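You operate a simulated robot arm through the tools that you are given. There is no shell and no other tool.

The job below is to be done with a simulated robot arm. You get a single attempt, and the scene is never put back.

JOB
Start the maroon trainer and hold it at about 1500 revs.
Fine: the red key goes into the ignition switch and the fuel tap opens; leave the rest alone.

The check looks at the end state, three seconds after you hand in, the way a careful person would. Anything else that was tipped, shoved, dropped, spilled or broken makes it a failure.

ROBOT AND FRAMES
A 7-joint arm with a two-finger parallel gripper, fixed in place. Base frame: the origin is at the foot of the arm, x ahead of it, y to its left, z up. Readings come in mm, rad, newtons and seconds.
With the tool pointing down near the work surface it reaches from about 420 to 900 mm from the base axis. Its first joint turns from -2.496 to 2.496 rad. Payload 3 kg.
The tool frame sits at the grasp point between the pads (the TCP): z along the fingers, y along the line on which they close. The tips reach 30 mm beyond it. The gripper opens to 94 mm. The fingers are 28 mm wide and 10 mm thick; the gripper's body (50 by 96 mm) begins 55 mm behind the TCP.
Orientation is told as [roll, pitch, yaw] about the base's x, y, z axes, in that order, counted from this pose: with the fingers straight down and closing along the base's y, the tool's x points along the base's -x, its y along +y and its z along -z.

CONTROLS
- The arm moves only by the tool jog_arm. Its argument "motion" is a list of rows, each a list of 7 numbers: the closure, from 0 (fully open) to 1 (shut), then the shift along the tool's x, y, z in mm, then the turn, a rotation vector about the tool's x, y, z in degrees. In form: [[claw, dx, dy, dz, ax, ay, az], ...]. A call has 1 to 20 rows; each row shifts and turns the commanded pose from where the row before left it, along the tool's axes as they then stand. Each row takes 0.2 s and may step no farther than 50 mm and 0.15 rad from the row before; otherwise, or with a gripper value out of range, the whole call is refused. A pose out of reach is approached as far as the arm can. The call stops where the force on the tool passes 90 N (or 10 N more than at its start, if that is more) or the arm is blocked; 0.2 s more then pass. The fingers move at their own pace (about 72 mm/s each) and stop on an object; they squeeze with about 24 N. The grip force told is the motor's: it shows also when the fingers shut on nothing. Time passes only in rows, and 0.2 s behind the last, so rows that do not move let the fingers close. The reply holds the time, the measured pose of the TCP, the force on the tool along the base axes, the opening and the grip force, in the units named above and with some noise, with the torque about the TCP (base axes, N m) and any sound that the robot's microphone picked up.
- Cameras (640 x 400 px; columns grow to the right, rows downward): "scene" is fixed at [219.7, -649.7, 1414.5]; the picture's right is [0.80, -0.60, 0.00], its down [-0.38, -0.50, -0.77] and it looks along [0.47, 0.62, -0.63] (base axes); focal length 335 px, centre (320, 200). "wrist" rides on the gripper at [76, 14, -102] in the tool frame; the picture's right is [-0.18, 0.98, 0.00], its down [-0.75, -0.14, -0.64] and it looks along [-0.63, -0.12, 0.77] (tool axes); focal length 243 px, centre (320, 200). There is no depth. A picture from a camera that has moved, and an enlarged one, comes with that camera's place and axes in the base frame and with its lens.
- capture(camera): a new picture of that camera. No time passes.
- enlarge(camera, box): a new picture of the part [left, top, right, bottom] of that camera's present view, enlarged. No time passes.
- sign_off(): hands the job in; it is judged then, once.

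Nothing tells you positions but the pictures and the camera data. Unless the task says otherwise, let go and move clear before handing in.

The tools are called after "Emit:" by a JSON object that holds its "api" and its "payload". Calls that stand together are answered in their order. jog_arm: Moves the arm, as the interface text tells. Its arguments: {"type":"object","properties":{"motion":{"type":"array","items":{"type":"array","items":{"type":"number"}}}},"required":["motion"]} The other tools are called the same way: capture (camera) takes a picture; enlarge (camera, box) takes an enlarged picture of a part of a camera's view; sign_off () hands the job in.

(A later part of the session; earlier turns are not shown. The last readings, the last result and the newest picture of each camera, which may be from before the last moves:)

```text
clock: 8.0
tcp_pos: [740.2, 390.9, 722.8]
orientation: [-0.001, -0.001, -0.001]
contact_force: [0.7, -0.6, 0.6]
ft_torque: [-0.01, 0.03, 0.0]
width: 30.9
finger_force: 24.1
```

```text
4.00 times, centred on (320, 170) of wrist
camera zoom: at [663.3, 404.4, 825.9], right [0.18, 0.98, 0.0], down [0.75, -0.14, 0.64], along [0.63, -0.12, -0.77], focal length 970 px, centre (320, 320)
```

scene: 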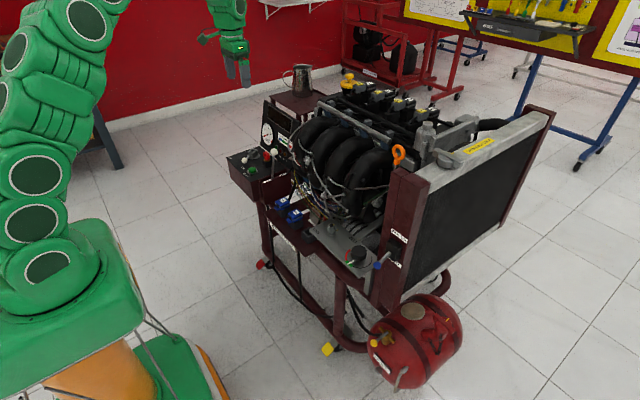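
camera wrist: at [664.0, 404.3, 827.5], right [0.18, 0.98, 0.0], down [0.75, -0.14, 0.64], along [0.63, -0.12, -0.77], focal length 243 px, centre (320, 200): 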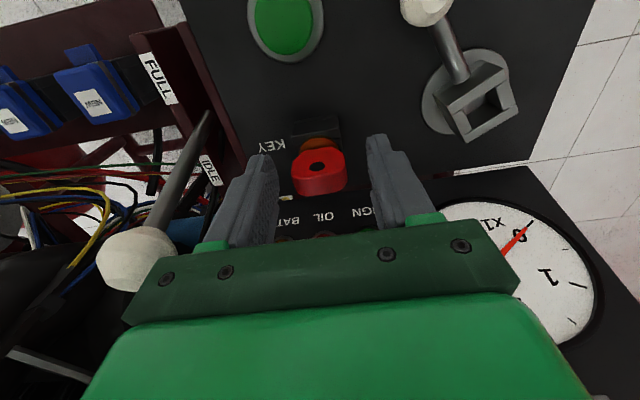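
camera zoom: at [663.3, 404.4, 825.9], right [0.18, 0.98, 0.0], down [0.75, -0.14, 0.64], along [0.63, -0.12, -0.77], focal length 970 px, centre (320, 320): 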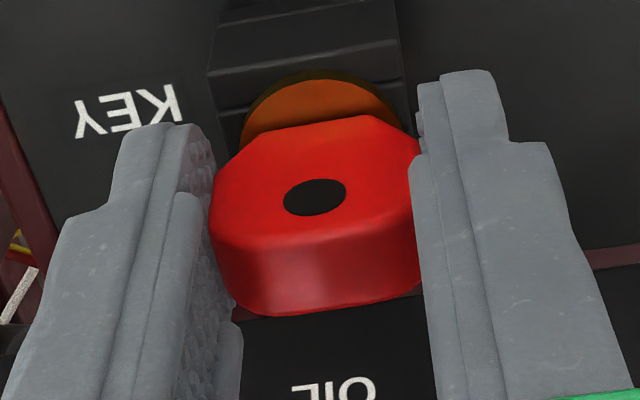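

The key is gripped at 30.9 mm. I'll lift it gently straight up out of the holder.

Emit:
{"api": "jog_arm", "payload": {"motion": [[0.8, 0, 0, -6, 0, 0, 0], [0.8, 0, 0, -8, 0, 0, 0], [0.8, 0, 0, -10, 0, 0, 0], [0.8, 0, 0, -12, 0, 0, 0], [0.8, 0, 0, -14, 0, 0, 0], [0.8, 0, 0, 0, 0, 0, 0]]}}

Emit:
{"api": "capture", "payload": {"camera": "wrist"}}

Emit:
{"api": "enlarge", "payload": {"camera": "wrist", "box": [240, 100, 400, 200]}}

Emit:
{"api": "enlarge", "payload": {"camera": "scene", "box": [230, 120, 310, 170]}}

```text
clock: 9.4
tcp_pos: [739.8, 390.3, 774.3]
orientation: [-0.001, 0.001, 0.0]
contact_force: [-0.2, -0.1, -0.2]
ft_torque: [0.01, -0.02, 0.0]
width: 30.8
finger_force: 23.8
```

```text
taken
camera wrist: at [663.2, 403.8, 875.9], right [0.18, 0.98, 0.0], down [0.75, -0.14, 0.64], along [0.63, -0.12, -0.77], focal length 243 px, centre (320, 200)
```

wrist: 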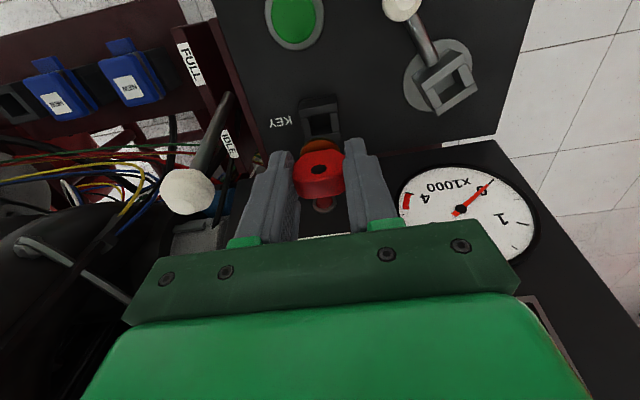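

```text
4.00 times, centred on (320, 150) of wrist
camera zoom: at [663.2, 403.8, 875.9], right [0.18, 0.98, 0.0], down [0.75, -0.14, 0.64], along [0.63, -0.12, -0.77], focal length 970 px, centre (320, 400)
```

zoom: 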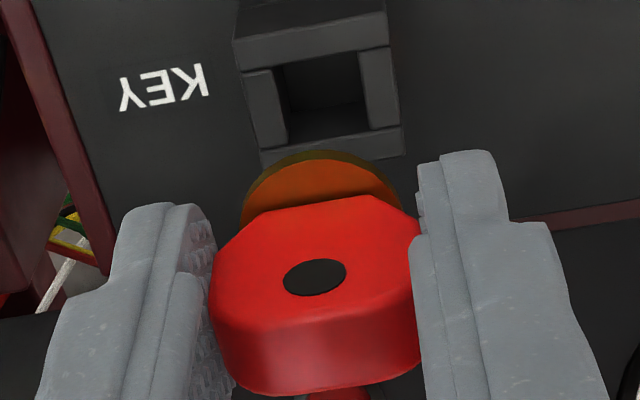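

```text
8.00 times, centred on (270, 145) of scene
camera zoom: at [219.7, -649.7, 1414.5], right [0.8, -0.6, 0.0], down [-0.38, -0.5, -0.77], along [0.47, 0.62, -0.63], focal length 2679 px, centre (720, 640)
```

zoom: 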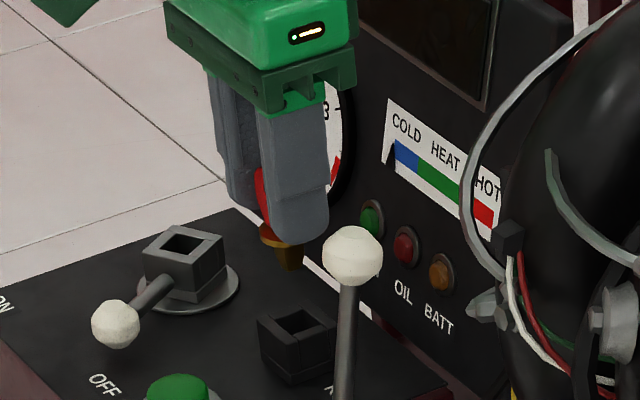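

The key with its brass blade is out, and the holder's square socket is empty. From this same viewpoint I'll measure the rotor socket relative to the holder socket.

Emit:
{"api": "enlarge", "payload": {"camera": "wrist", "box": [380, 30, 492, 100]}}

Emit:
{"api": "enlarge", "payload": {"camera": "wrist", "box": [276, 80, 356, 130]}}

Emit:
{"api": "enlarge", "payload": {"camera": "scene", "box": [240, 140, 280, 165]}}

```text
5.71 times, centred on (436, 65) of wrist
camera zoom: at [663.2, 403.8, 875.9], right [0.18, 0.98, 0.0], down [0.75, -0.14, 0.64], along [0.63, -0.12, -0.77], focal length 1386 px, centre (-343, 971)
```

zoom: 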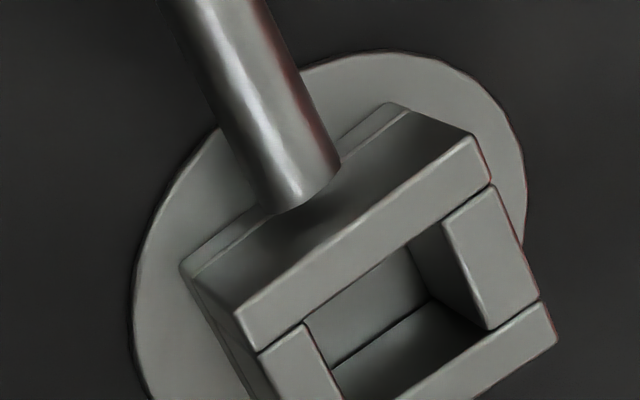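

```text
8.00 times, centred on (316, 105) of wrist
camera zoom: at [663.2, 403.8, 875.9], right [0.18, 0.98, 0.0], down [0.75, -0.14, 0.64], along [0.63, -0.12, -0.77], focal length 1941 px, centre (352, 960)
```

zoom: 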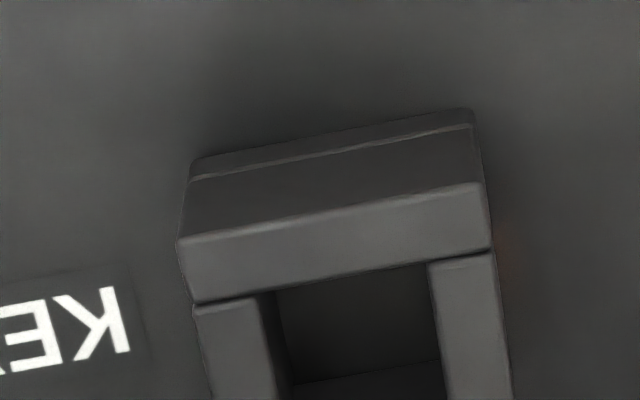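

```text
16.00 times, centred on (260, 152) of scene
camera zoom: at [219.7, -649.7, 1414.5], right [0.8, -0.6, 0.0], down [-0.38, -0.5, -0.77], along [0.47, 0.62, -0.63], focal length 5357 px, centre (1280, 960)
```

zoom: 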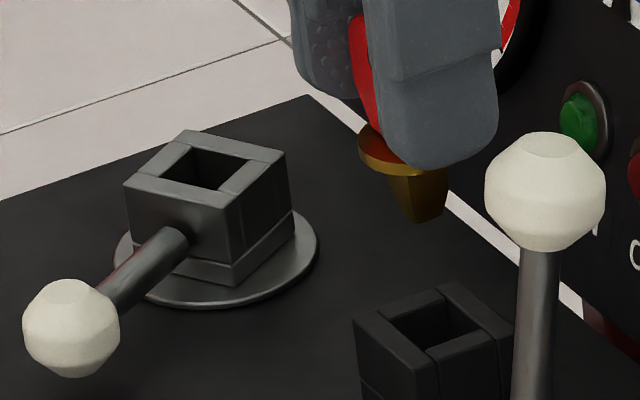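

The holder centre is about (741, 390) and the rotor centre about (730, 487.5), turned +30°. I'll carry the key over the rotor and turn it 30° counter-clockwise, then check before inserting.

Emit:
{"api": "jog_arm", "payload": {"motion": [[0.8, 3, 30, 0, 0, 0, 0], [0.8, 4, 34, 0, 0, 0, 0], [0.8, 4, 33, 0, 0, 0, 0], [0.8, 0, 0, 0, 0, 0, -7.5], [0.8, 0, 0, 0, 0, 0, -7.5], [0.8, 0, 0, 0, 0, 0, -7.5], [0.8, 0, 0, 0, 0, 0, -7.5], [0.8, 0, 0, 0, 0, 0, 0]]}}

Emit:
{"api": "capture", "payload": {"camera": "wrist"}}

Emit:
{"api": "enlarge", "payload": {"camera": "wrist", "box": [240, 80, 400, 180]}}

Emit:
{"api": "enlarge", "payload": {"camera": "scene", "box": [232, 132, 280, 162]}}

```text
clock: 11.2
tcp_pos: [727.9, 486.9, 774.0]
orientation: [-0.002, 0.002, 0.525]
contact_force: [0.6, -0.3, -0.6]
ft_torque: [0.02, 0.02, 0.04]
width: 19.0
finger_force: 0.0
```

```text
taken
camera wrist: at [654.8, 461.7, 875.4], right [-0.33, 0.94, 0.0], down [0.72, 0.26, 0.64], along [0.61, 0.21, -0.77], focal length 243 px, centre (320, 200)
```

wrist: 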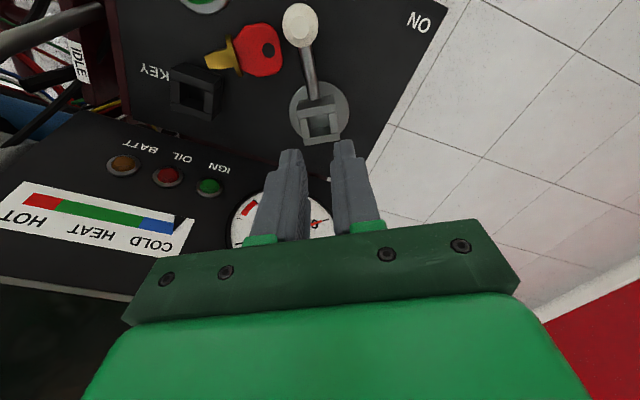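

```text
4.00 times, centred on (320, 130) of wrist
camera zoom: at [654.8, 461.7, 875.4], right [-0.33, 0.94, 0.0], down [0.72, 0.26, 0.64], along [0.61, 0.21, -0.77], focal length 970 px, centre (320, 480)
```

zoom: 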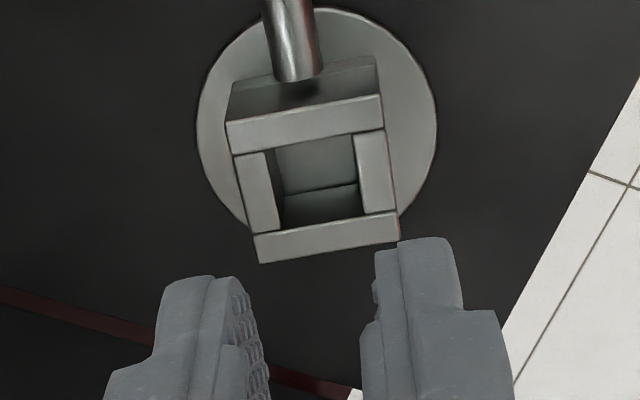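

```text
13.33 times, centred on (256, 147) of scene
camera zoom: at [219.7, -649.7, 1414.5], right [0.8, -0.6, 0.0], down [-0.38, -0.5, -0.77], along [0.47, 0.62, -0.63], focal length 4464 px, centre (1173, 907)
```

zoom: 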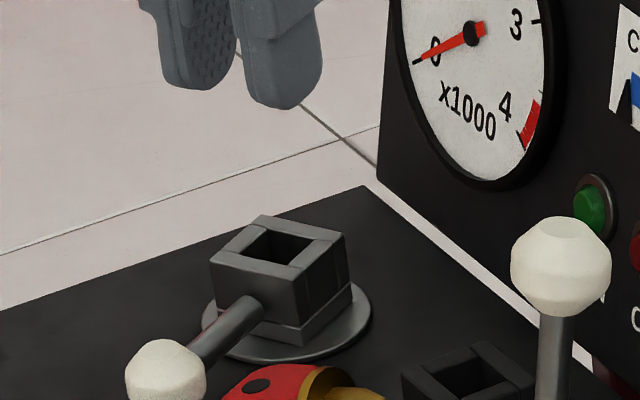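

The key slipped out while being carried and now lies flat on the black panel between the holder and the lever ball. I'll open, back off, and look closely to plan a regrasp.

Emit:
{"api": "jog_arm", "payload": {"motion": [[0.4, 0, 0, -20, 0, 0, 7.5], [0.4, 10, -20, 0, 0, 0, 7.5], [0.4, 20, -25, 0, 0, 0, 7.5], [0.4, 30, -20, 0, 0, 0, 7.5], [0.4, 30, 0, 0, 0, 0, 0], [0.4, 0, 0, 0, 0, 0, 0]]}}

Emit:
{"api": "capture", "payload": {"camera": "wrist"}}

Emit:
{"api": "enlarge", "payload": {"camera": "scene", "box": [232, 146, 280, 176]}}

```text
clock: 12.6
tcp_pos: [655.7, 412.3, 793.5]
orientation: [0.0, 0.0, -0.003]
contact_force: [0.9, -0.3, -1.1]
ft_torque: [0.0, 0.0, 0.01]
width: 56.1
finger_force: 0.0
```

```text
taken
camera wrist: at [579.9, 426.7, 896.5], right [0.18, 0.98, 0.0], down [0.75, -0.14, 0.64], along [0.63, -0.12, -0.77], focal length 243 px, centre (320, 200)
```

wrist: 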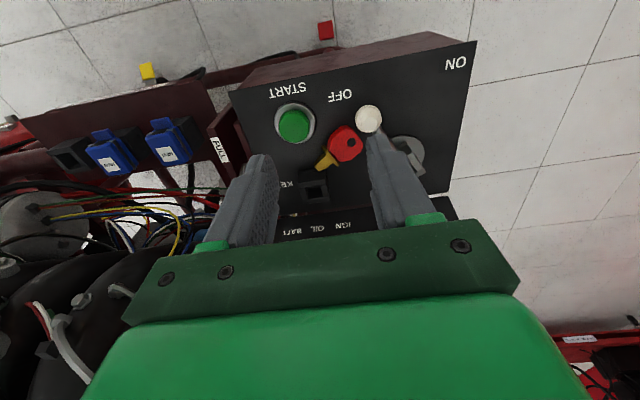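

```text
13.33 times, centred on (256, 161) of scene
camera zoom: at [219.7, -649.7, 1414.5], right [0.8, -0.6, 0.0], down [-0.38, -0.5, -0.77], along [0.47, 0.62, -0.63], focal length 4464 px, centre (1173, 720)
```

zoom: 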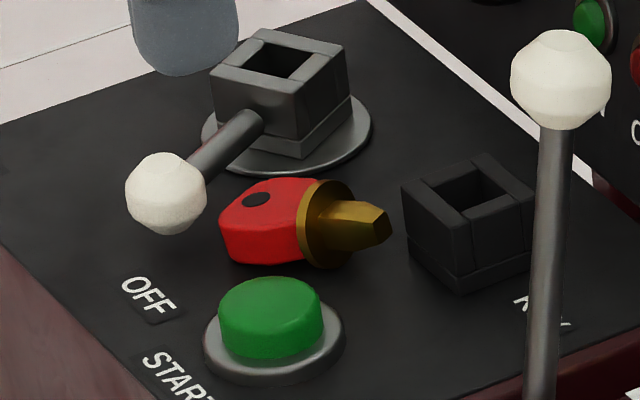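

The key lies flat with its blade pointing toward the holder. I'll zoom in to fix its pose.

Emit:
{"api": "enlarge", "payload": {"camera": "wrist", "box": [290, 100, 402, 170]}}

Emit:
{"api": "enlarge", "payload": {"camera": "scene", "box": [240, 155, 272, 175]}}

```text
5.71 times, centred on (346, 135) of wrist
camera zoom: at [579.9, 426.7, 896.5], right [0.18, 0.98, 0.0], down [0.75, -0.14, 0.64], along [0.63, -0.12, -0.77], focal length 1386 px, centre (171, 571)
```

zoom: 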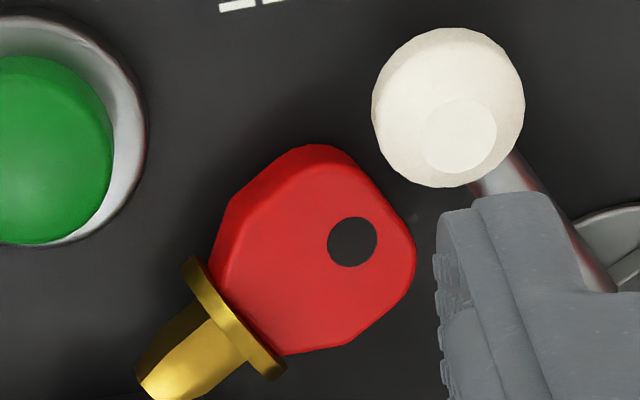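

```text
16.00 times, centred on (256, 165) of scene
camera zoom: at [219.7, -649.7, 1414.5], right [0.8, -0.6, 0.0], down [-0.38, -0.5, -0.77], along [0.47, 0.62, -0.63], focal length 5357 px, centre (1344, 760)
```

zoom: 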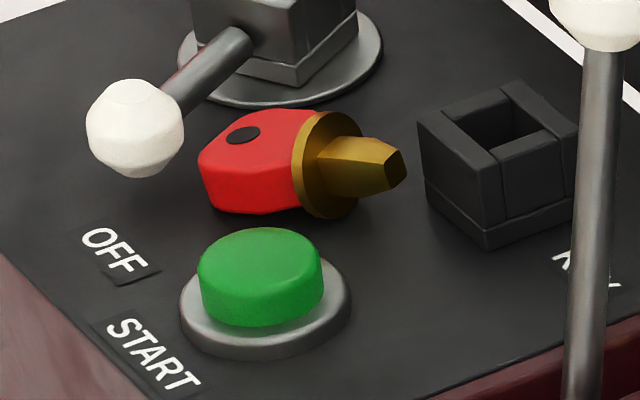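

The key's axis lies along about (0.5, -0.87), from head end (686, 448) to blade tip (715, 398), sitting on the panel (z≈663.5). I'll regrasp it with the gripper turned +120° and tilted 30°, so that it can afterwards be stood upright. First I raise and turn in free space.

Emit:
{"api": "jog_arm", "payload": {"motion": [[0.4, 0, 0, -40, 0, 0, 0], [0.4, 0, 0, 0, 0, 0, -8], [0.4, 0, 0, 0, 0, 0, -8], [0.4, 0, 0, 0, 0, 0, -8], [0.4, 0, 0, 0, 0, 0, -8], [0.4, 0, 0, 0, 0, 0, -8], [0.4, 0, 0, 0, 0, 0, -8], [0.4, 0, 0, 0, 0, 0, -8], [0.4, 0, 0, 0, 0, 0, -4], [0.4, 0, 0, 0, 0, 0, 0]]}}

Emit:
{"api": "capture", "payload": {"camera": "scene"}}

```text
clock: 14.8
tcp_pos: [655.3, 412.6, 834.1]
orientation: [0.0, 0.001, 1.047]
contact_force: [-0.4, -0.1, 0.2]
ft_torque: [0.01, -0.02, -0.02]
width: 56.6
finger_force: 0.1
```

```text
taken
```

scene: 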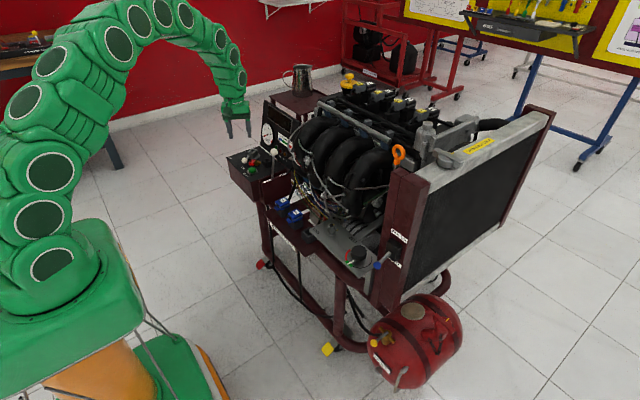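

At yaw 60° with no trouble. I'll continue to 120° and then tilt 30° about the tool's y.

Emit:
{"api": "jog_arm", "payload": {"motion": [[0.4, 0, 0, 0, 0, 0, -8], [0.4, 0, 0, 0, 0, 0, -8], [0.4, 0, 0, 0, 0, 0, -8], [0.4, 0, 0, 0, 0, 0, -8], [0.4, 0, 0, 0, 0, 0, -8], [0.4, 0, 0, 0, 0, 0, -8], [0.4, 0, 0, 0, 0, 0, -8], [0.4, 0, 0, 0, 0, 0, -4], [0.4, 0, 0, 0, 0, 7.5, 0], [0.4, 0, 0, 0, 0, 7.5, 0], [0.4, 0, 0, 0, 0, 7.5, 0], [0.4, 0, 0, 0, 0, 7.5, 0], [0.4, 0, 0, 0, 0, 0, 0]]}}

Emit:
{"api": "capture", "payload": {"camera": "wrist"}}

Emit:
{"api": "capture", "payload": {"camera": "scene"}}

```text
clock: 17.6
tcp_pos: [655.2, 413.9, 833.2]
orientation: [-0.003, 0.523, 2.092]
contact_force: [-0.1, 0.5, -0.1]
ft_torque: [-0.01, 0.03, -0.01]
width: 56.5
finger_force: 0.0
```

```text
taken
camera wrist: at [650.7, 392.7, 960.2], right [-0.93, -0.35, -0.09], down [-0.36, 0.91, 0.18], along [0.02, 0.2, -0.98], focal length 243 px, centre (320, 200)
```

wrist: 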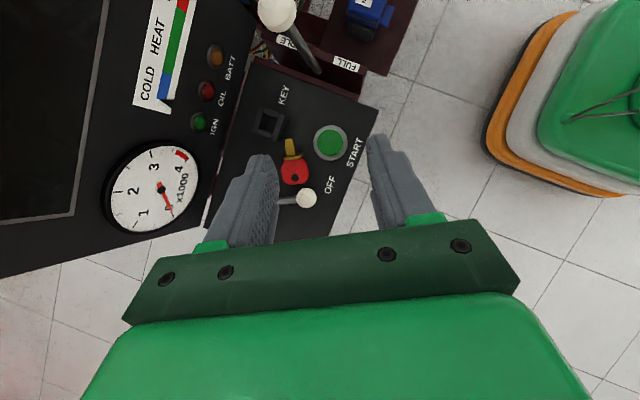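

```text
taken
```

scene: 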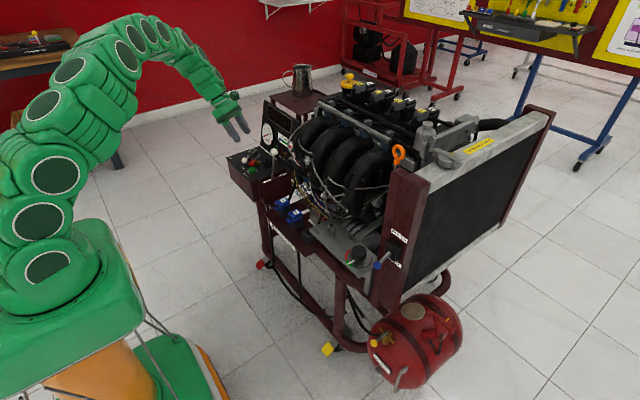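

Orientation is as intended. I'll move to a pre-grasp point 60 mm back along the finger direction and check alignment with the key.

Emit:
{"api": "jog_arm", "payload": {"motion": [[0.4, -23.7, -14.5, 20.1, 0, 0, 0], [0.4, -23.7, -14.5, 20.1, 0, 0, 0], [0.4, -23.7, -14.6, 20.1, 0, 0, 0], [0.4, 0, 0, 0, 0, 0, 0]]}}

Emit:
{"api": "capture", "payload": {"camera": "wrist"}}

Emit:
{"api": "enlarge", "payload": {"camera": "wrist", "box": [240, 80, 400, 180]}}

Emit:
{"api": "enlarge", "payload": {"camera": "scene", "box": [226, 136, 290, 176]}}

```text
clock: 18.6
tcp_pos: [679.2, 460.7, 746.8]
orientation: [-0.001, 0.524, 2.09]
contact_force: [0.1, 0.0, 1.1]
ft_torque: [-0.01, 0.04, 0.01]
width: 56.6
finger_force: 0.1
```

```text
taken
camera wrist: at [673.2, 440.8, 873.0], right [-0.93, -0.35, -0.09], down [-0.36, 0.91, 0.18], along [0.02, 0.2, -0.98], focal length 243 px, centre (320, 200)
```

wrist: 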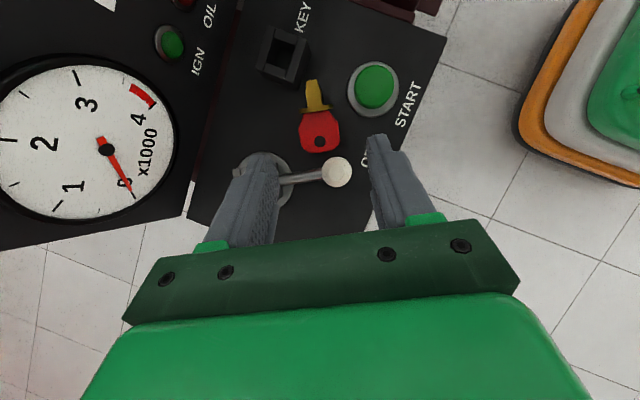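

```text
4.00 times, centred on (320, 130) of wrist
camera zoom: at [673.2, 440.8, 873.0], right [-0.93, -0.35, -0.09], down [-0.36, 0.91, 0.18], along [0.02, 0.2, -0.98], focal length 970 px, centre (320, 480)
```

zoom: 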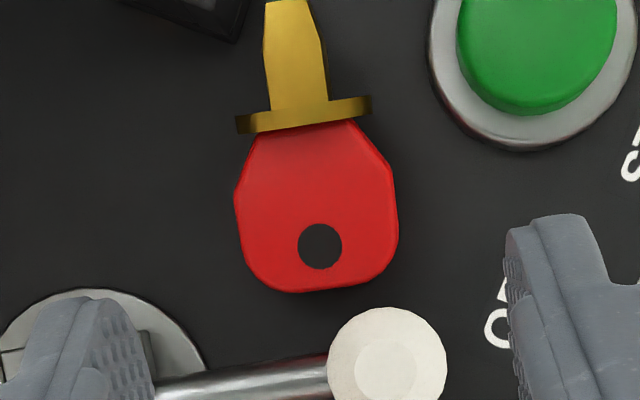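

```text
10.00 times, centred on (258, 156) of scene
camera zoom: at [219.7, -649.7, 1414.5], right [0.8, -0.6, 0.0], down [-0.38, -0.5, -0.77], along [0.47, 0.62, -0.63], focal length 3348 px, centre (940, 640)
```

zoom: 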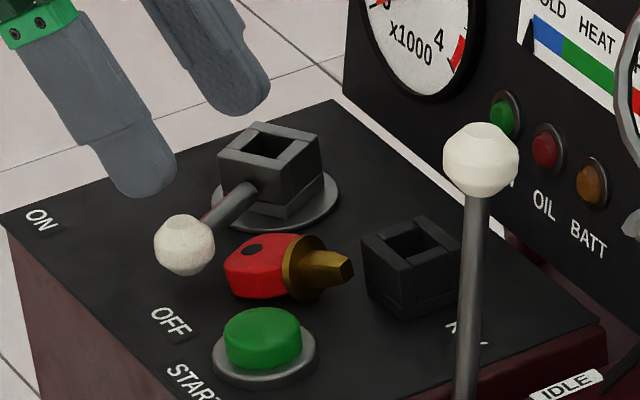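

The key lies straight between the fingers with only a small offset. I'll advance most of the way along the finger direction with slight corrections, then check.

Emit:
{"api": "jog_arm", "payload": {"motion": [[0.4, -1.3, -1.2, 20, 0, 0, 0], [0.4, -1.3, 0, 20, 0, 0, 0], [0.4, 0, 0, 0, 0, 0, 0]]}}

Emit:
{"api": "enlarge", "payload": {"camera": "wrist", "box": [240, 100, 400, 200]}}

Emit:
{"api": "enlarge", "payload": {"camera": "scene", "box": [226, 146, 290, 186]}}

```text
clock: 19.4
tcp_pos: [687.2, 446.7, 710.8]
orientation: [0.0, 0.525, 2.095]
contact_force: [0.0, 0.3, -0.5]
ft_torque: [0.01, 0.0, -0.01]
width: 56.7
finger_force: 0.1
```

```text
4.00 times, centred on (320, 150) of wrist
camera zoom: at [683.0, 426.2, 836.5], right [-0.93, -0.35, -0.09], down [-0.36, 0.91, 0.18], along [0.02, 0.2, -0.98], focal length 970 px, centre (320, 400)
```

zoom: 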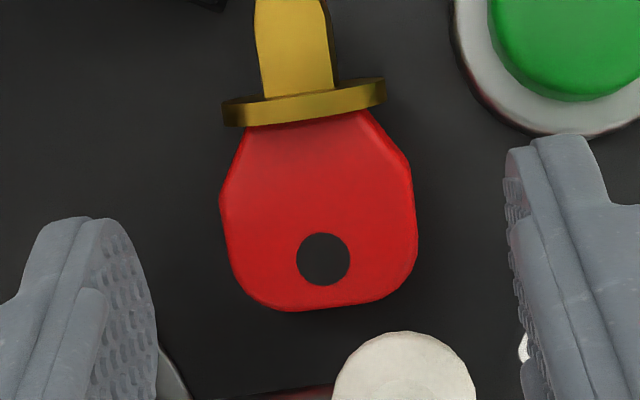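

```text
10.00 times, centred on (258, 166) of scene
camera zoom: at [219.7, -649.7, 1414.5], right [0.8, -0.6, 0.0], down [-0.38, -0.5, -0.77], along [0.47, 0.62, -0.63], focal length 3348 px, centre (940, 540)
```

zoom: 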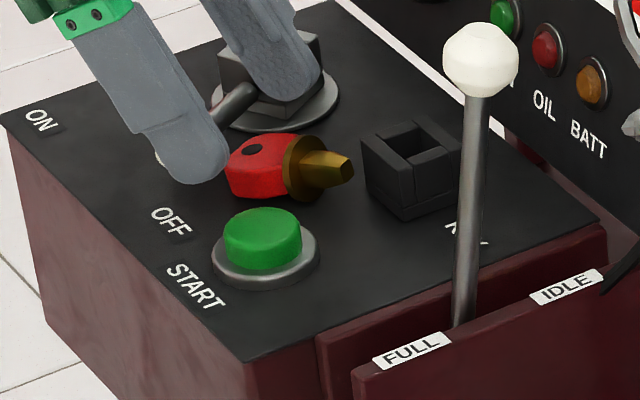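

Alignment looks good. I'll advance the last 19 mm and close fully on the head.

Emit:
{"api": "jog_arm", "payload": {"motion": [[0.4, 0, 0, 10, 0, 0, 0], [0.4, 0, 0, 9, 0, 0, 0], [0.4, 0, 0, 0, 0, 0, 0]]}}

Emit:
{"api": "enlarge", "payload": {"camera": "wrist", "box": [240, 100, 400, 200]}}

Emit:
{"api": "enlarge", "payload": {"camera": "scene", "box": [226, 146, 290, 186]}}

```text
clock: 20.2
tcp_pos: [693.4, 440.9, 695.4]
orientation: [-0.007, 0.525, 2.092]
contact_force: [-10.0, 7.5, 37.4]
ft_torque: [1.2, -0.99, 0.51]
width: 53.8
finger_force: 0.0
```

```text
4.00 times, centred on (320, 150) of wrist
camera zoom: at [687.9, 419.5, 822.1], right [-0.93, -0.35, -0.1], down [-0.37, 0.91, 0.18], along [0.02, 0.2, -0.98], focal length 970 px, centre (320, 400)
```

zoom: 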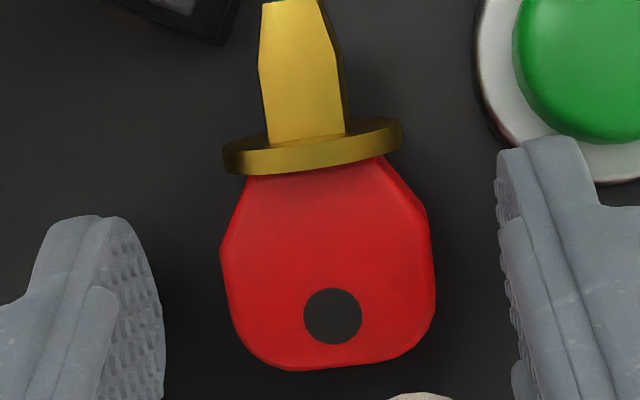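

```text
10.00 times, centred on (258, 166) of scene
camera zoom: at [219.7, -649.7, 1414.5], right [0.8, -0.6, 0.0], down [-0.38, -0.5, -0.77], along [0.47, 0.62, -0.63], focal length 3348 px, centre (940, 540)
```

zoom: 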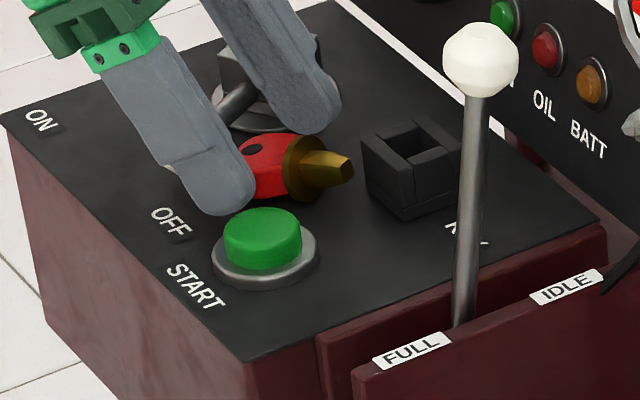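

The outer side of one finger touched a corner of the rotor block because the gripper was open too wide. I'll back off, narrow the opening to about 42 mm, and advance again.

Emit:
{"api": "jog_arm", "payload": {"motion": [[0.4, 0, 0, -10, 0, 0, 0], [0.55, 0, 0, -2, 0, 0, 0], [0.55, 0, 0, 0, 0, 0, 0], [0.55, 0, 0, 6, 0, 0, 0], [0.55, 0, 0, 4, 0, 0, 0], [0.55, 0, 0, 0, 0, 0, 0]]}}

Emit:
{"api": "enlarge", "payload": {"camera": "wrist", "box": [240, 100, 400, 200]}}

Emit:
{"api": "enlarge", "payload": {"camera": "scene", "box": [226, 146, 290, 186]}}

```text
clock: 21.6
tcp_pos: [691.9, 439.7, 695.7]
orientation: [0.0, 0.524, 2.094]
contact_force: [1.2, -0.6, 0.4]
ft_torque: [-0.01, -0.05, 0.03]
width: 42.1
finger_force: 0.0
```

```text
4.00 times, centred on (320, 150) of wrist
camera zoom: at [687.6, 419.9, 821.5], right [-0.93, -0.35, -0.09], down [-0.36, 0.91, 0.18], along [0.02, 0.2, -0.98], focal length 970 px, centre (320, 400)
```

zoom: 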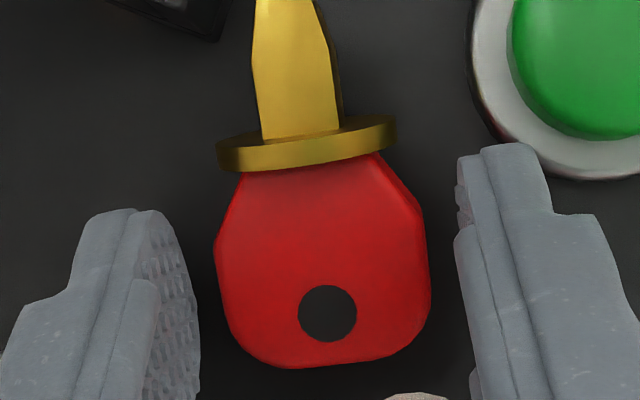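

```text
10.00 times, centred on (258, 166) of scene
camera zoom: at [219.7, -649.7, 1414.5], right [0.8, -0.6, 0.0], down [-0.38, -0.5, -0.77], along [0.47, 0.62, -0.63], focal length 3348 px, centre (940, 540)
```

zoom: 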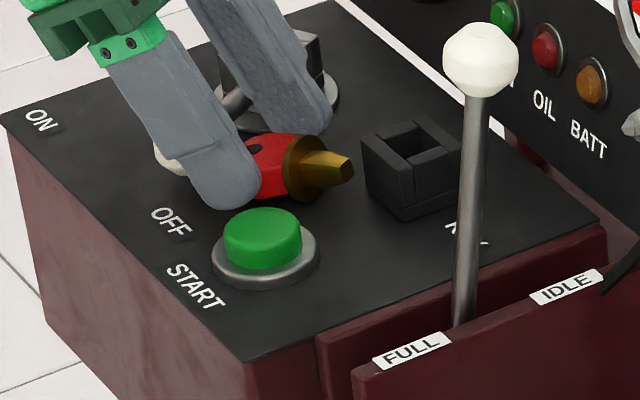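

No contact now, and the pads flank the head's flat sides. I'll advance 1.5 mm more and close fully.

Emit:
{"api": "jog_arm", "payload": {"motion": [[0.55, 0, 0, 1.5, 0, 0, 0], [0.8, 0, 0, 0, 0, 0, 0], [1, 0, 0, 0, 0, 0, 0], [1, 0, 0, 0, 0, 0, 0], [1, 0, 0, 0, 0, 0, 0]]}}

Emit:
{"api": "enlarge", "payload": {"camera": "wrist", "box": [240, 100, 400, 200]}}

```text
clock: 22.8
tcp_pos: [693.2, 439.5, 694.6]
orientation: [0.002, 0.524, 2.094]
contact_force: [-0.2, 0.3, -0.5]
ft_torque: [0.02, 0.0, -0.02]
width: 30.7
finger_force: 23.9
```

```text
4.00 times, centred on (320, 150) of wrist
camera zoom: at [687.8, 419.1, 820.5], right [-0.93, -0.35, -0.09], down [-0.36, 0.91, 0.18], along [0.02, 0.2, -0.98], focal length 970 px, centre (320, 400)
```

zoom: 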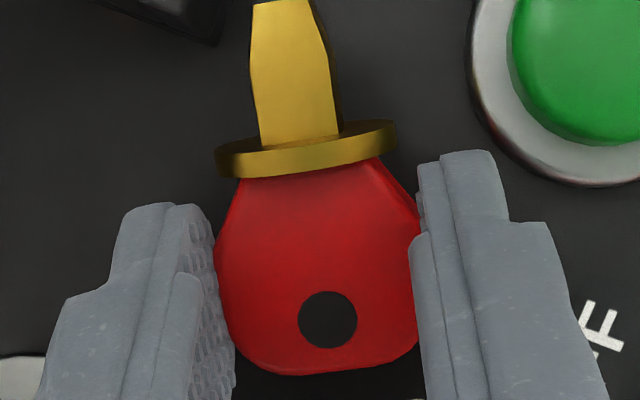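

The key is gripped again (30.7 mm). I'll lift it slowly straight up and check it holds.

Emit:
{"api": "jog_arm", "payload": {"motion": [[1, 2, 0, -3.46, 0, 0, 0], [1, 3, 0, -5.2, 0, 0, 0], [1, 4, 0, -6.93, 0, 0, 0], [1, 5, 0, -8.66, 0, 0, 0], [1, 5, 0, -8.66, 0, 0, 0], [1, 5, 0, -8.66, 0, 0, 0], [1, 5, 0, -8.66, 0, 0, 0], [1, 5, 0, -8.66, 0, 0, 0], [1, 3, 0, -5.2, 0, 0, 0], [1, 0, 0, 0, 0, 0, 0]]}}

Emit:
{"api": "enlarge", "payload": {"camera": "wrist", "box": [240, 100, 400, 200]}}

Emit:
{"api": "enlarge", "payload": {"camera": "scene", "box": [226, 126, 290, 166]}}

```text
clock: 25.0
tcp_pos: [693.8, 437.5, 769.6]
orientation: [0.001, 0.525, 2.095]
contact_force: [0.0, 0.1, 0.1]
ft_torque: [-0.02, -0.02, 0.02]
width: 30.9
finger_force: 23.6
```

```text
4.00 times, centred on (320, 150) of wrist
camera zoom: at [688.2, 418.4, 894.8], right [-0.93, -0.35, -0.09], down [-0.36, 0.91, 0.18], along [0.02, 0.2, -0.98], focal length 970 px, centre (320, 400)
```

zoom: 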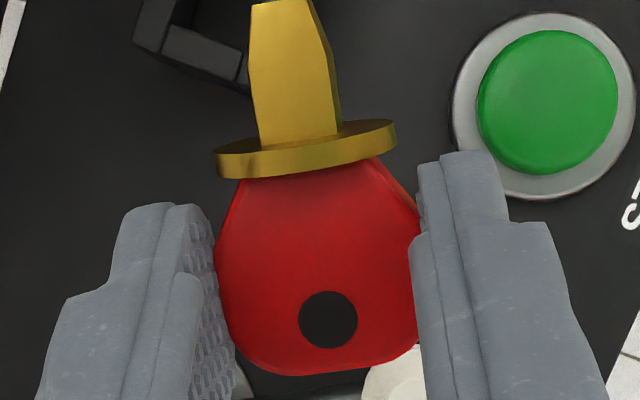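

```text
10.00 times, centred on (258, 146) of scene
camera zoom: at [219.7, -649.7, 1414.5], right [0.8, -0.6, 0.0], down [-0.38, -0.5, -0.77], along [0.47, 0.62, -0.63], focal length 3348 px, centre (940, 740)
```

zoom: 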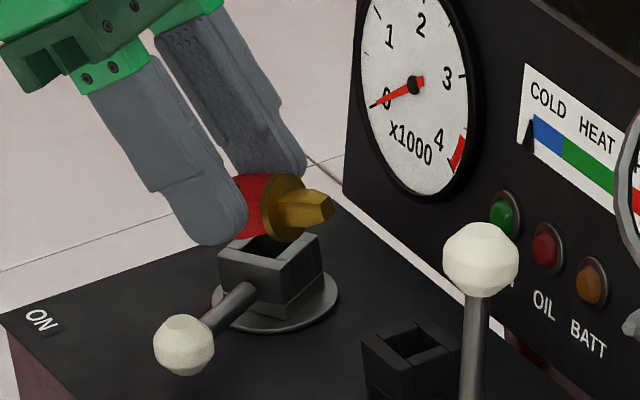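

The key is held firmly. I'll raise it further and bring the gripper back to vertical in small steps.

Emit:
{"api": "jog_arm", "payload": {"motion": [[1, 5, 0, -8.66, 0, 0, 0], [1, 7, 0, -12.1, 0, 0, 0], [1, 7, 0, -12.1, 0, 0, 0], [1, 7, 0, -12.1, 0, 0, 0], [1, 5, 0, -8.66, 0, 0, 0], [1, 0, 0, 0, 0, -5, 0], [1, 0, 0, 0, 0, -5, 0], [1, 0, 0, 0, 0, -5, 0], [1, 0, 0, 0, 0, -5, 0], [1, 0, 0, 0, 0, -5, 0], [1, 0, 0, 0, 0, -5, 0], [1, 0, 0, 0, 0, 0, 0]]}}

Emit:
{"api": "enlarge", "payload": {"camera": "wrist", "box": [240, 100, 400, 200]}}

```text
clock: 27.6
tcp_pos: [692.5, 439.2, 829.4]
orientation: [-0.002, -0.002, 2.094]
contact_force: [-0.2, -0.2, -1.1]
ft_torque: [0.02, 0.0, -0.03]
width: 30.9
finger_force: 24.0
```

```text
4.00 times, centred on (320, 150) of wrist
camera zoom: at [718.0, 365.0, 932.1], right [-0.94, -0.33, 0.0], down [-0.25, 0.72, 0.64], along [-0.21, 0.61, -0.77], focal length 970 px, centre (320, 400)
```

zoom: 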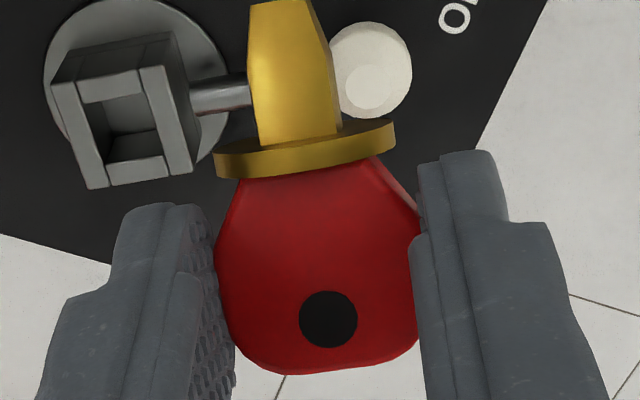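

Still firm. Now I move inward toward the robot and yaw back 90° with the gripper vertical.

Emit:
{"api": "jog_arm", "payload": {"motion": [[1, 0, 10, 0, 0, 0, 0], [1, 0, 15, 0, 0, 0, 0], [1, 0, 17, 0, 0, 0, 0], [1, 0, 17, 0, 0, 0, 0], [1, 0, 15, 0, 0, 0, 0], [1, 2, 10, 0, 0, 0, 0], [1, 0, 0, 0, 0, 0, 5], [1, 0, 0, 0, 0, 0, 7.5], [1, 0, 0, 0, 0, 0, 7.5], [1, 0, 0, 0, 0, 0, 7.5], [1, 0, 0, 0, 0, 0, 7.5], [1, 0, 0, 0, 0, 0, 7.5], [1, 0, 0, 0, 0, 0, 7.5], [1, 0, 0, 0, 0, 0, 7.5], [1, 0, 0, 0, 0, 0, 7.5], [1, 0, 0, 0, 0, 0, 7.5], [1, 0, 0, 0, 0, 0, 7.5], [1, 0, 0, 0, 0, 0, 7.5], [1, 0, 0, 0, 0, 0, 2.5], [1, 0, 0, 0, 0, 0, 0]]}}

Emit:
{"api": "capture", "payload": {"camera": "wrist"}}

Emit:
{"api": "enlarge", "payload": {"camera": "scene", "box": [190, 90, 290, 152]}}

```text
clock: 31.8
tcp_pos: [621.4, 395.8, 830.5]
orientation: [0.001, 0.0, 0.522]
contact_force: [0.3, -1.1, -0.5]
ft_torque: [0.01, 0.02, 0.04]
width: 30.9
finger_force: 24.2
```

```text
taken
camera wrist: at [547.6, 369.6, 932.6], right [-0.33, 0.94, 0.0], down [0.72, 0.25, 0.64], along [0.61, 0.21, -0.77], focal length 243 px, centre (320, 200)
```

wrist: 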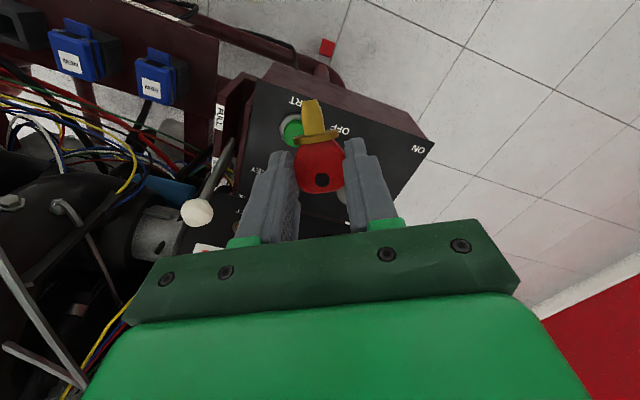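

```text
6.40 times, centred on (240, 121) of scene
camera zoom: at [219.7, -649.7, 1414.5], right [0.8, -0.6, 0.0], down [-0.38, -0.5, -0.77], along [0.47, 0.62, -0.63], focal length 2143 px, centre (832, 706)
```

zoom: 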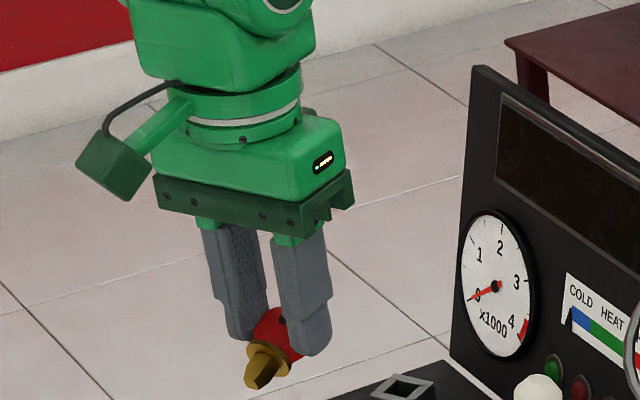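

Good. Now I pitch the gripper outward by 60° so that the key blade points downward.

Emit:
{"api": "jog_arm", "payload": {"motion": [[1, 0, 0, 0, 0, -5, 0], [1, 0, 0, 0, 0, -5, 0], [1, 0, 0, 0, 0, -5, 0], [1, 0, 0, 0, 0, -5, 0], [1, 0, 0, 0, 0, -5, 0], [1, 0, 0, 0, 0, -5, 0], [1, 0, 0, 0, 0, -5, 0], [1, 0, 0, 0, 0, -5, 0], [1, 0, 0, 0, 0, -5, 0], [1, 0, 0, 0, 0, -5, 0], [1, 0, 0, 0, 0, -5, 0], [1, 0, 0, 0, 0, -5, 0], [1, 0, 0, 0, 0, 0, 0]]}}

Emit:
{"api": "capture", "payload": {"camera": "wrist"}}

Emit:
{"api": "enlarge", "payload": {"camera": "scene", "box": [190, 90, 290, 152]}}

Emit:
{"api": "capture", "payload": {"camera": "scene"}}

```text
clock: 34.6
tcp_pos: [620.1, 396.3, 829.0]
orientation: [-0.001, -1.046, 0.522]
contact_force: [-0.6, 0.3, 0.1]
ft_torque: [-0.04, -0.01, 0.02]
width: 31.1
finger_force: 23.9
```

```text
taken
camera wrist: at [503.9, 343.7, 814.4], right [-0.41, 0.9, 0.16], down [-0.08, -0.21, 0.97], along [0.91, 0.39, 0.16], focal length 243 px, centre (320, 200)
```

wrist: 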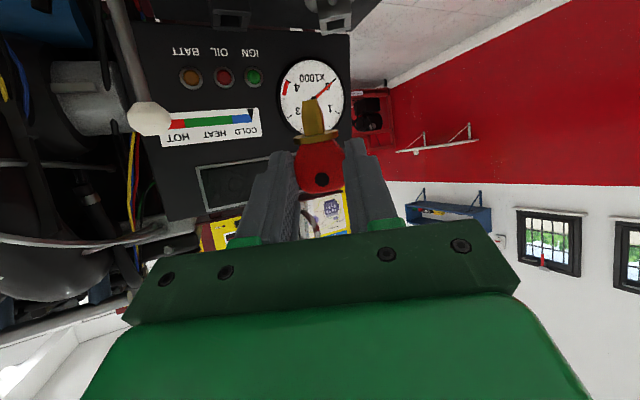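

```text
6.40 times, centred on (240, 121) of scene
camera zoom: at [219.7, -649.7, 1414.5], right [0.8, -0.6, 0.0], down [-0.38, -0.5, -0.77], along [0.47, 0.62, -0.63], focal length 2143 px, centre (832, 706)
```

zoom: 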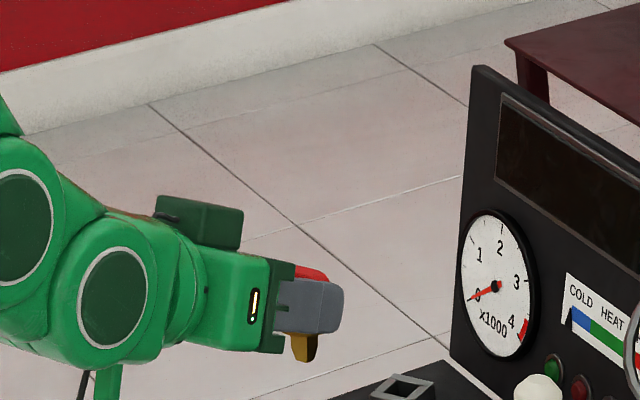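

```text
taken
```

scene: 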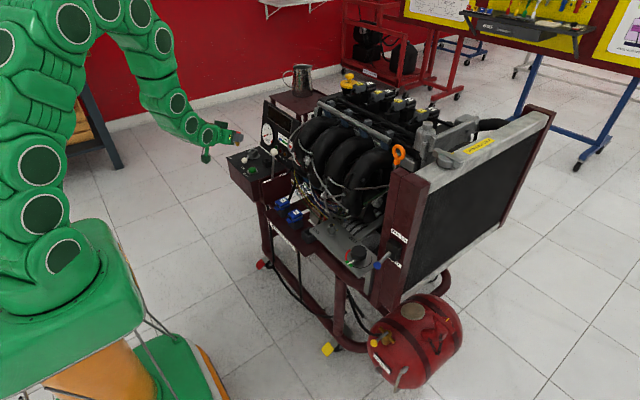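

The key now points blade-down in the tilted gripper. I'll enlarge to measure its remaining tilt before approaching the rotor.

Emit:
{"api": "enlarge", "payload": {"camera": "scene", "box": [221, 126, 253, 146]}}

Emit:
{"api": "enlarge", "payload": {"camera": "wrist", "box": [256, 80, 384, 160]}}

Emit:
{"api": "enlarge", "payload": {"camera": "wrist", "box": [256, 140, 384, 220]}}

```text
16.00 times, centred on (237, 136) of scene
camera zoom: at [219.7, -649.7, 1414.5], right [0.8, -0.6, 0.0], down [-0.38, -0.5, -0.77], along [0.47, 0.62, -0.63], focal length 5357 px, centre (1648, 1224)
```

zoom: 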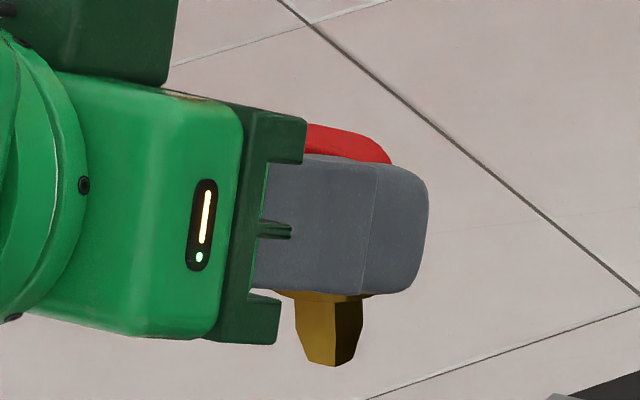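

```text
5.00 times, centred on (320, 120) of wrist
camera zoom: at [503.9, 343.7, 814.4], right [-0.41, 0.9, 0.16], down [-0.08, -0.21, 0.97], along [0.91, 0.39, 0.16], focal length 1213 px, centre (320, 600)
```

zoom: 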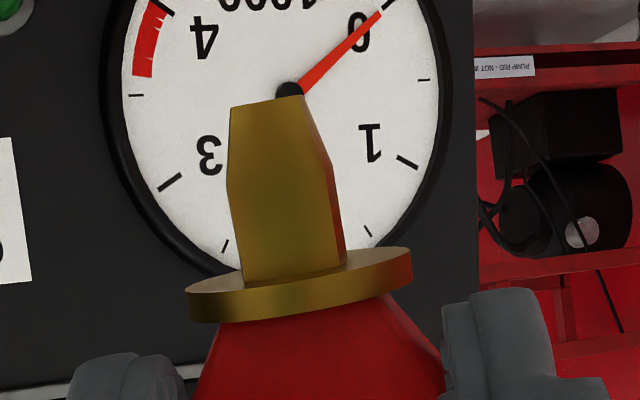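

```text
5.00 times, centred on (320, 180) of wrist
camera zoom: at [503.9, 343.7, 814.4], right [-0.41, 0.9, 0.16], down [-0.08, -0.21, 0.97], along [0.91, 0.39, 0.16], focal length 1213 px, centre (320, 300)
```

zoom: 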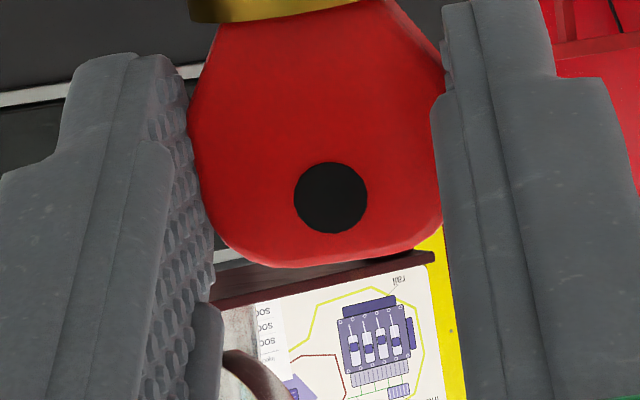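

The key leans about 10° (blade toward the robot), which I can partly correct with more pitch. First I check how far the wrist camera's body hangs below, for clearance.

Emit:
{"api": "enlarge", "payload": {"camera": "scene", "box": [180, 110, 260, 170]}}

```text
6.67 times, centred on (220, 140) of scene
camera zoom: at [219.7, -649.7, 1414.5], right [0.8, -0.6, 0.0], down [-0.38, -0.5, -0.77], along [0.47, 0.62, -0.63], focal length 2232 px, centre (987, 600)
```

zoom: 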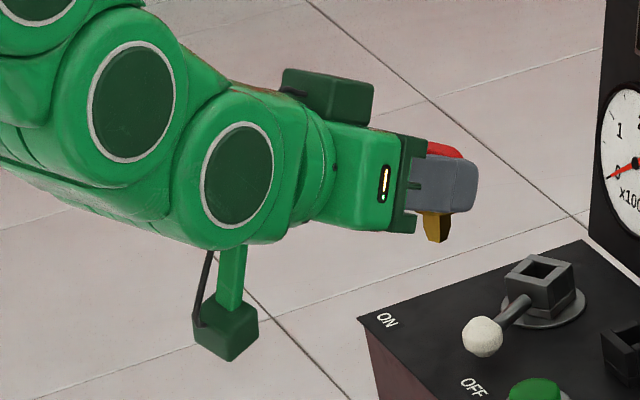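

The tip triangulates to (633, 403, 783), matching my model of the key in the gripper well. I'll pitch 5° more and move slowly to hover above the rotor socket.

Emit:
{"api": "jog_arm", "payload": {"motion": [[1, 0, 0, 0, 0, -2.5, 0], [1, 0, 0, 0, 0, -2.5, 0], [1, 0.7, 1.5, 8, 0, 0, 0], [1, 1.2, 2.4, 14, 0, 0, 0], [1, 1.2, 2.5, 14, 0, 0, 0], [1, 1.2, 2.5, 14, 0, 0, 0], [1, 1.2, 2.5, 14, 0, 0, 0], [1, 1.2, 2.5, 14, 0, 0, 0], [1, 1.2, 2.5, 14, 0, 0, 0], [1, 1.2, 2.5, 14, 0, 0, 0], [1, 1.2, 2.5, 14, 0, 0, 0], [1, 1.2, 2.2, 14, 0, 0, 0], [1, 0, 0, 4.9, 0, 0, 0], [1, 0, 0, 0, 0, 0, 0]]}}

Emit:
{"api": "capture", "payload": {"camera": "wrist"}}

Emit:
{"api": "enlarge", "payload": {"camera": "scene", "box": [216, 126, 280, 166]}}

Emit:
{"api": "enlarge", "payload": {"camera": "wrist", "box": [240, 60, 400, 160]}}

```text
clock: 37.6
tcp_pos: [713.2, 476.0, 760.7]
orientation: [-0.001, -1.134, 0.523]
contact_force: [0.0, 0.1, -0.6]
ft_torque: [0.01, 0.02, -0.01]
width: 30.8
finger_force: 24.4
```

```text
taken
camera wrist: at [598.3, 425.8, 734.6], right [-0.42, 0.89, 0.17], down [-0.16, -0.25, 0.95], along [0.89, 0.38, 0.25], focal length 243 px, centre (320, 200)
```

wrist: 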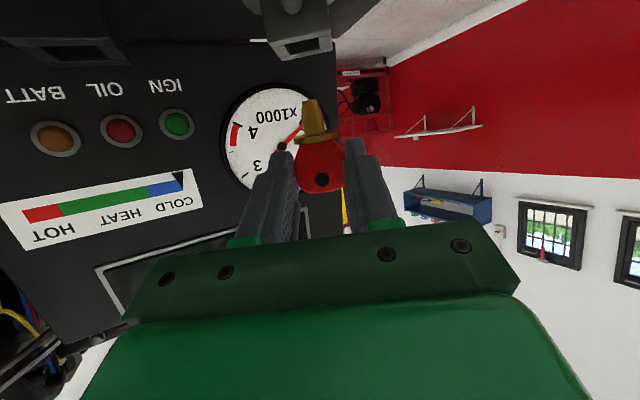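

```text
10.00 times, centred on (248, 146) of scene
camera zoom: at [219.7, -649.7, 1414.5], right [0.8, -0.6, 0.0], down [-0.38, -0.5, -0.77], along [0.47, 0.62, -0.63], focal length 3348 px, centre (1040, 740)
```

zoom: 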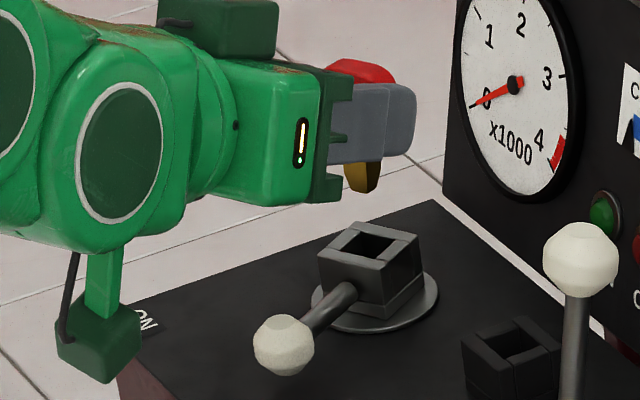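

```text
4.00 times, centred on (320, 110) of wrist
camera zoom: at [598.3, 425.8, 734.6], right [-0.42, 0.89, 0.17], down [-0.16, -0.25, 0.95], along [0.89, 0.38, 0.25], focal length 970 px, centre (320, 560)
```

zoom: 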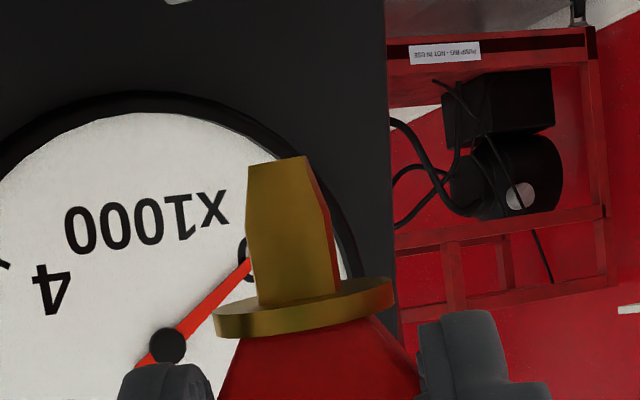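

The key hovers over the rotor. I'll zoom on the rotor in the wrist view and get another pose reading to refine lateral alignment.

Emit:
{"api": "jog_arm", "payload": {"motion": [[1, 0, 0, 0, 0, 0, 0]]}}

Emit:
{"api": "enlarge", "payload": {"camera": "wrist", "box": [230, 0, 390, 100]}}

Emit:
{"api": "enlarge", "payload": {"camera": "scene", "box": [236, 136, 276, 161]}}

```text
clock: 38.0
tcp_pos: [714.4, 476.9, 761.4]
orientation: [0.0, -1.136, 0.524]
contact_force: [0.3, -0.2, -0.3]
ft_torque: [-0.01, 0.03, 0.0]
width: 30.7
finger_force: 24.2
```

```text
4.00 times, centred on (310, 50) of wrist
camera zoom: at [598.4, 425.8, 734.7], right [-0.42, 0.89, 0.17], down [-0.16, -0.25, 0.95], along [0.89, 0.38, 0.25], focal length 970 px, centre (360, 800)
```

zoom: 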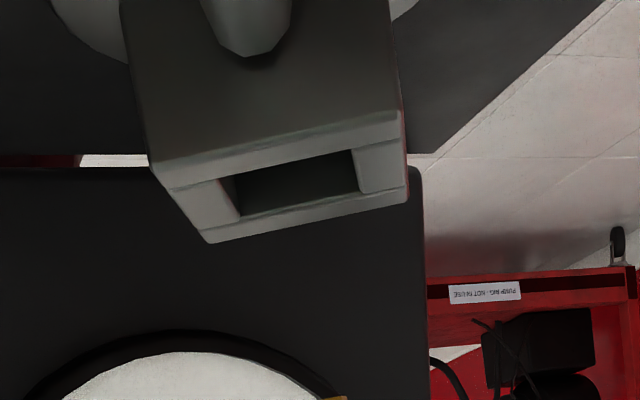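

```text
16.00 times, centred on (256, 148) of scene
camera zoom: at [219.7, -649.7, 1414.5], right [0.8, -0.6, 0.0], down [-0.38, -0.5, -0.77], along [0.47, 0.62, -0.63], focal length 5357 px, centre (1344, 1024)
```

zoom: 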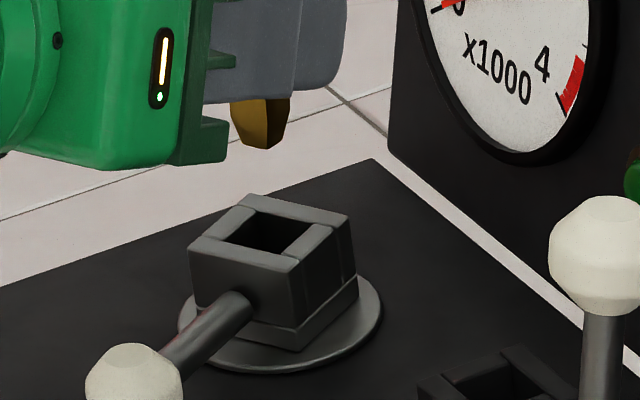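

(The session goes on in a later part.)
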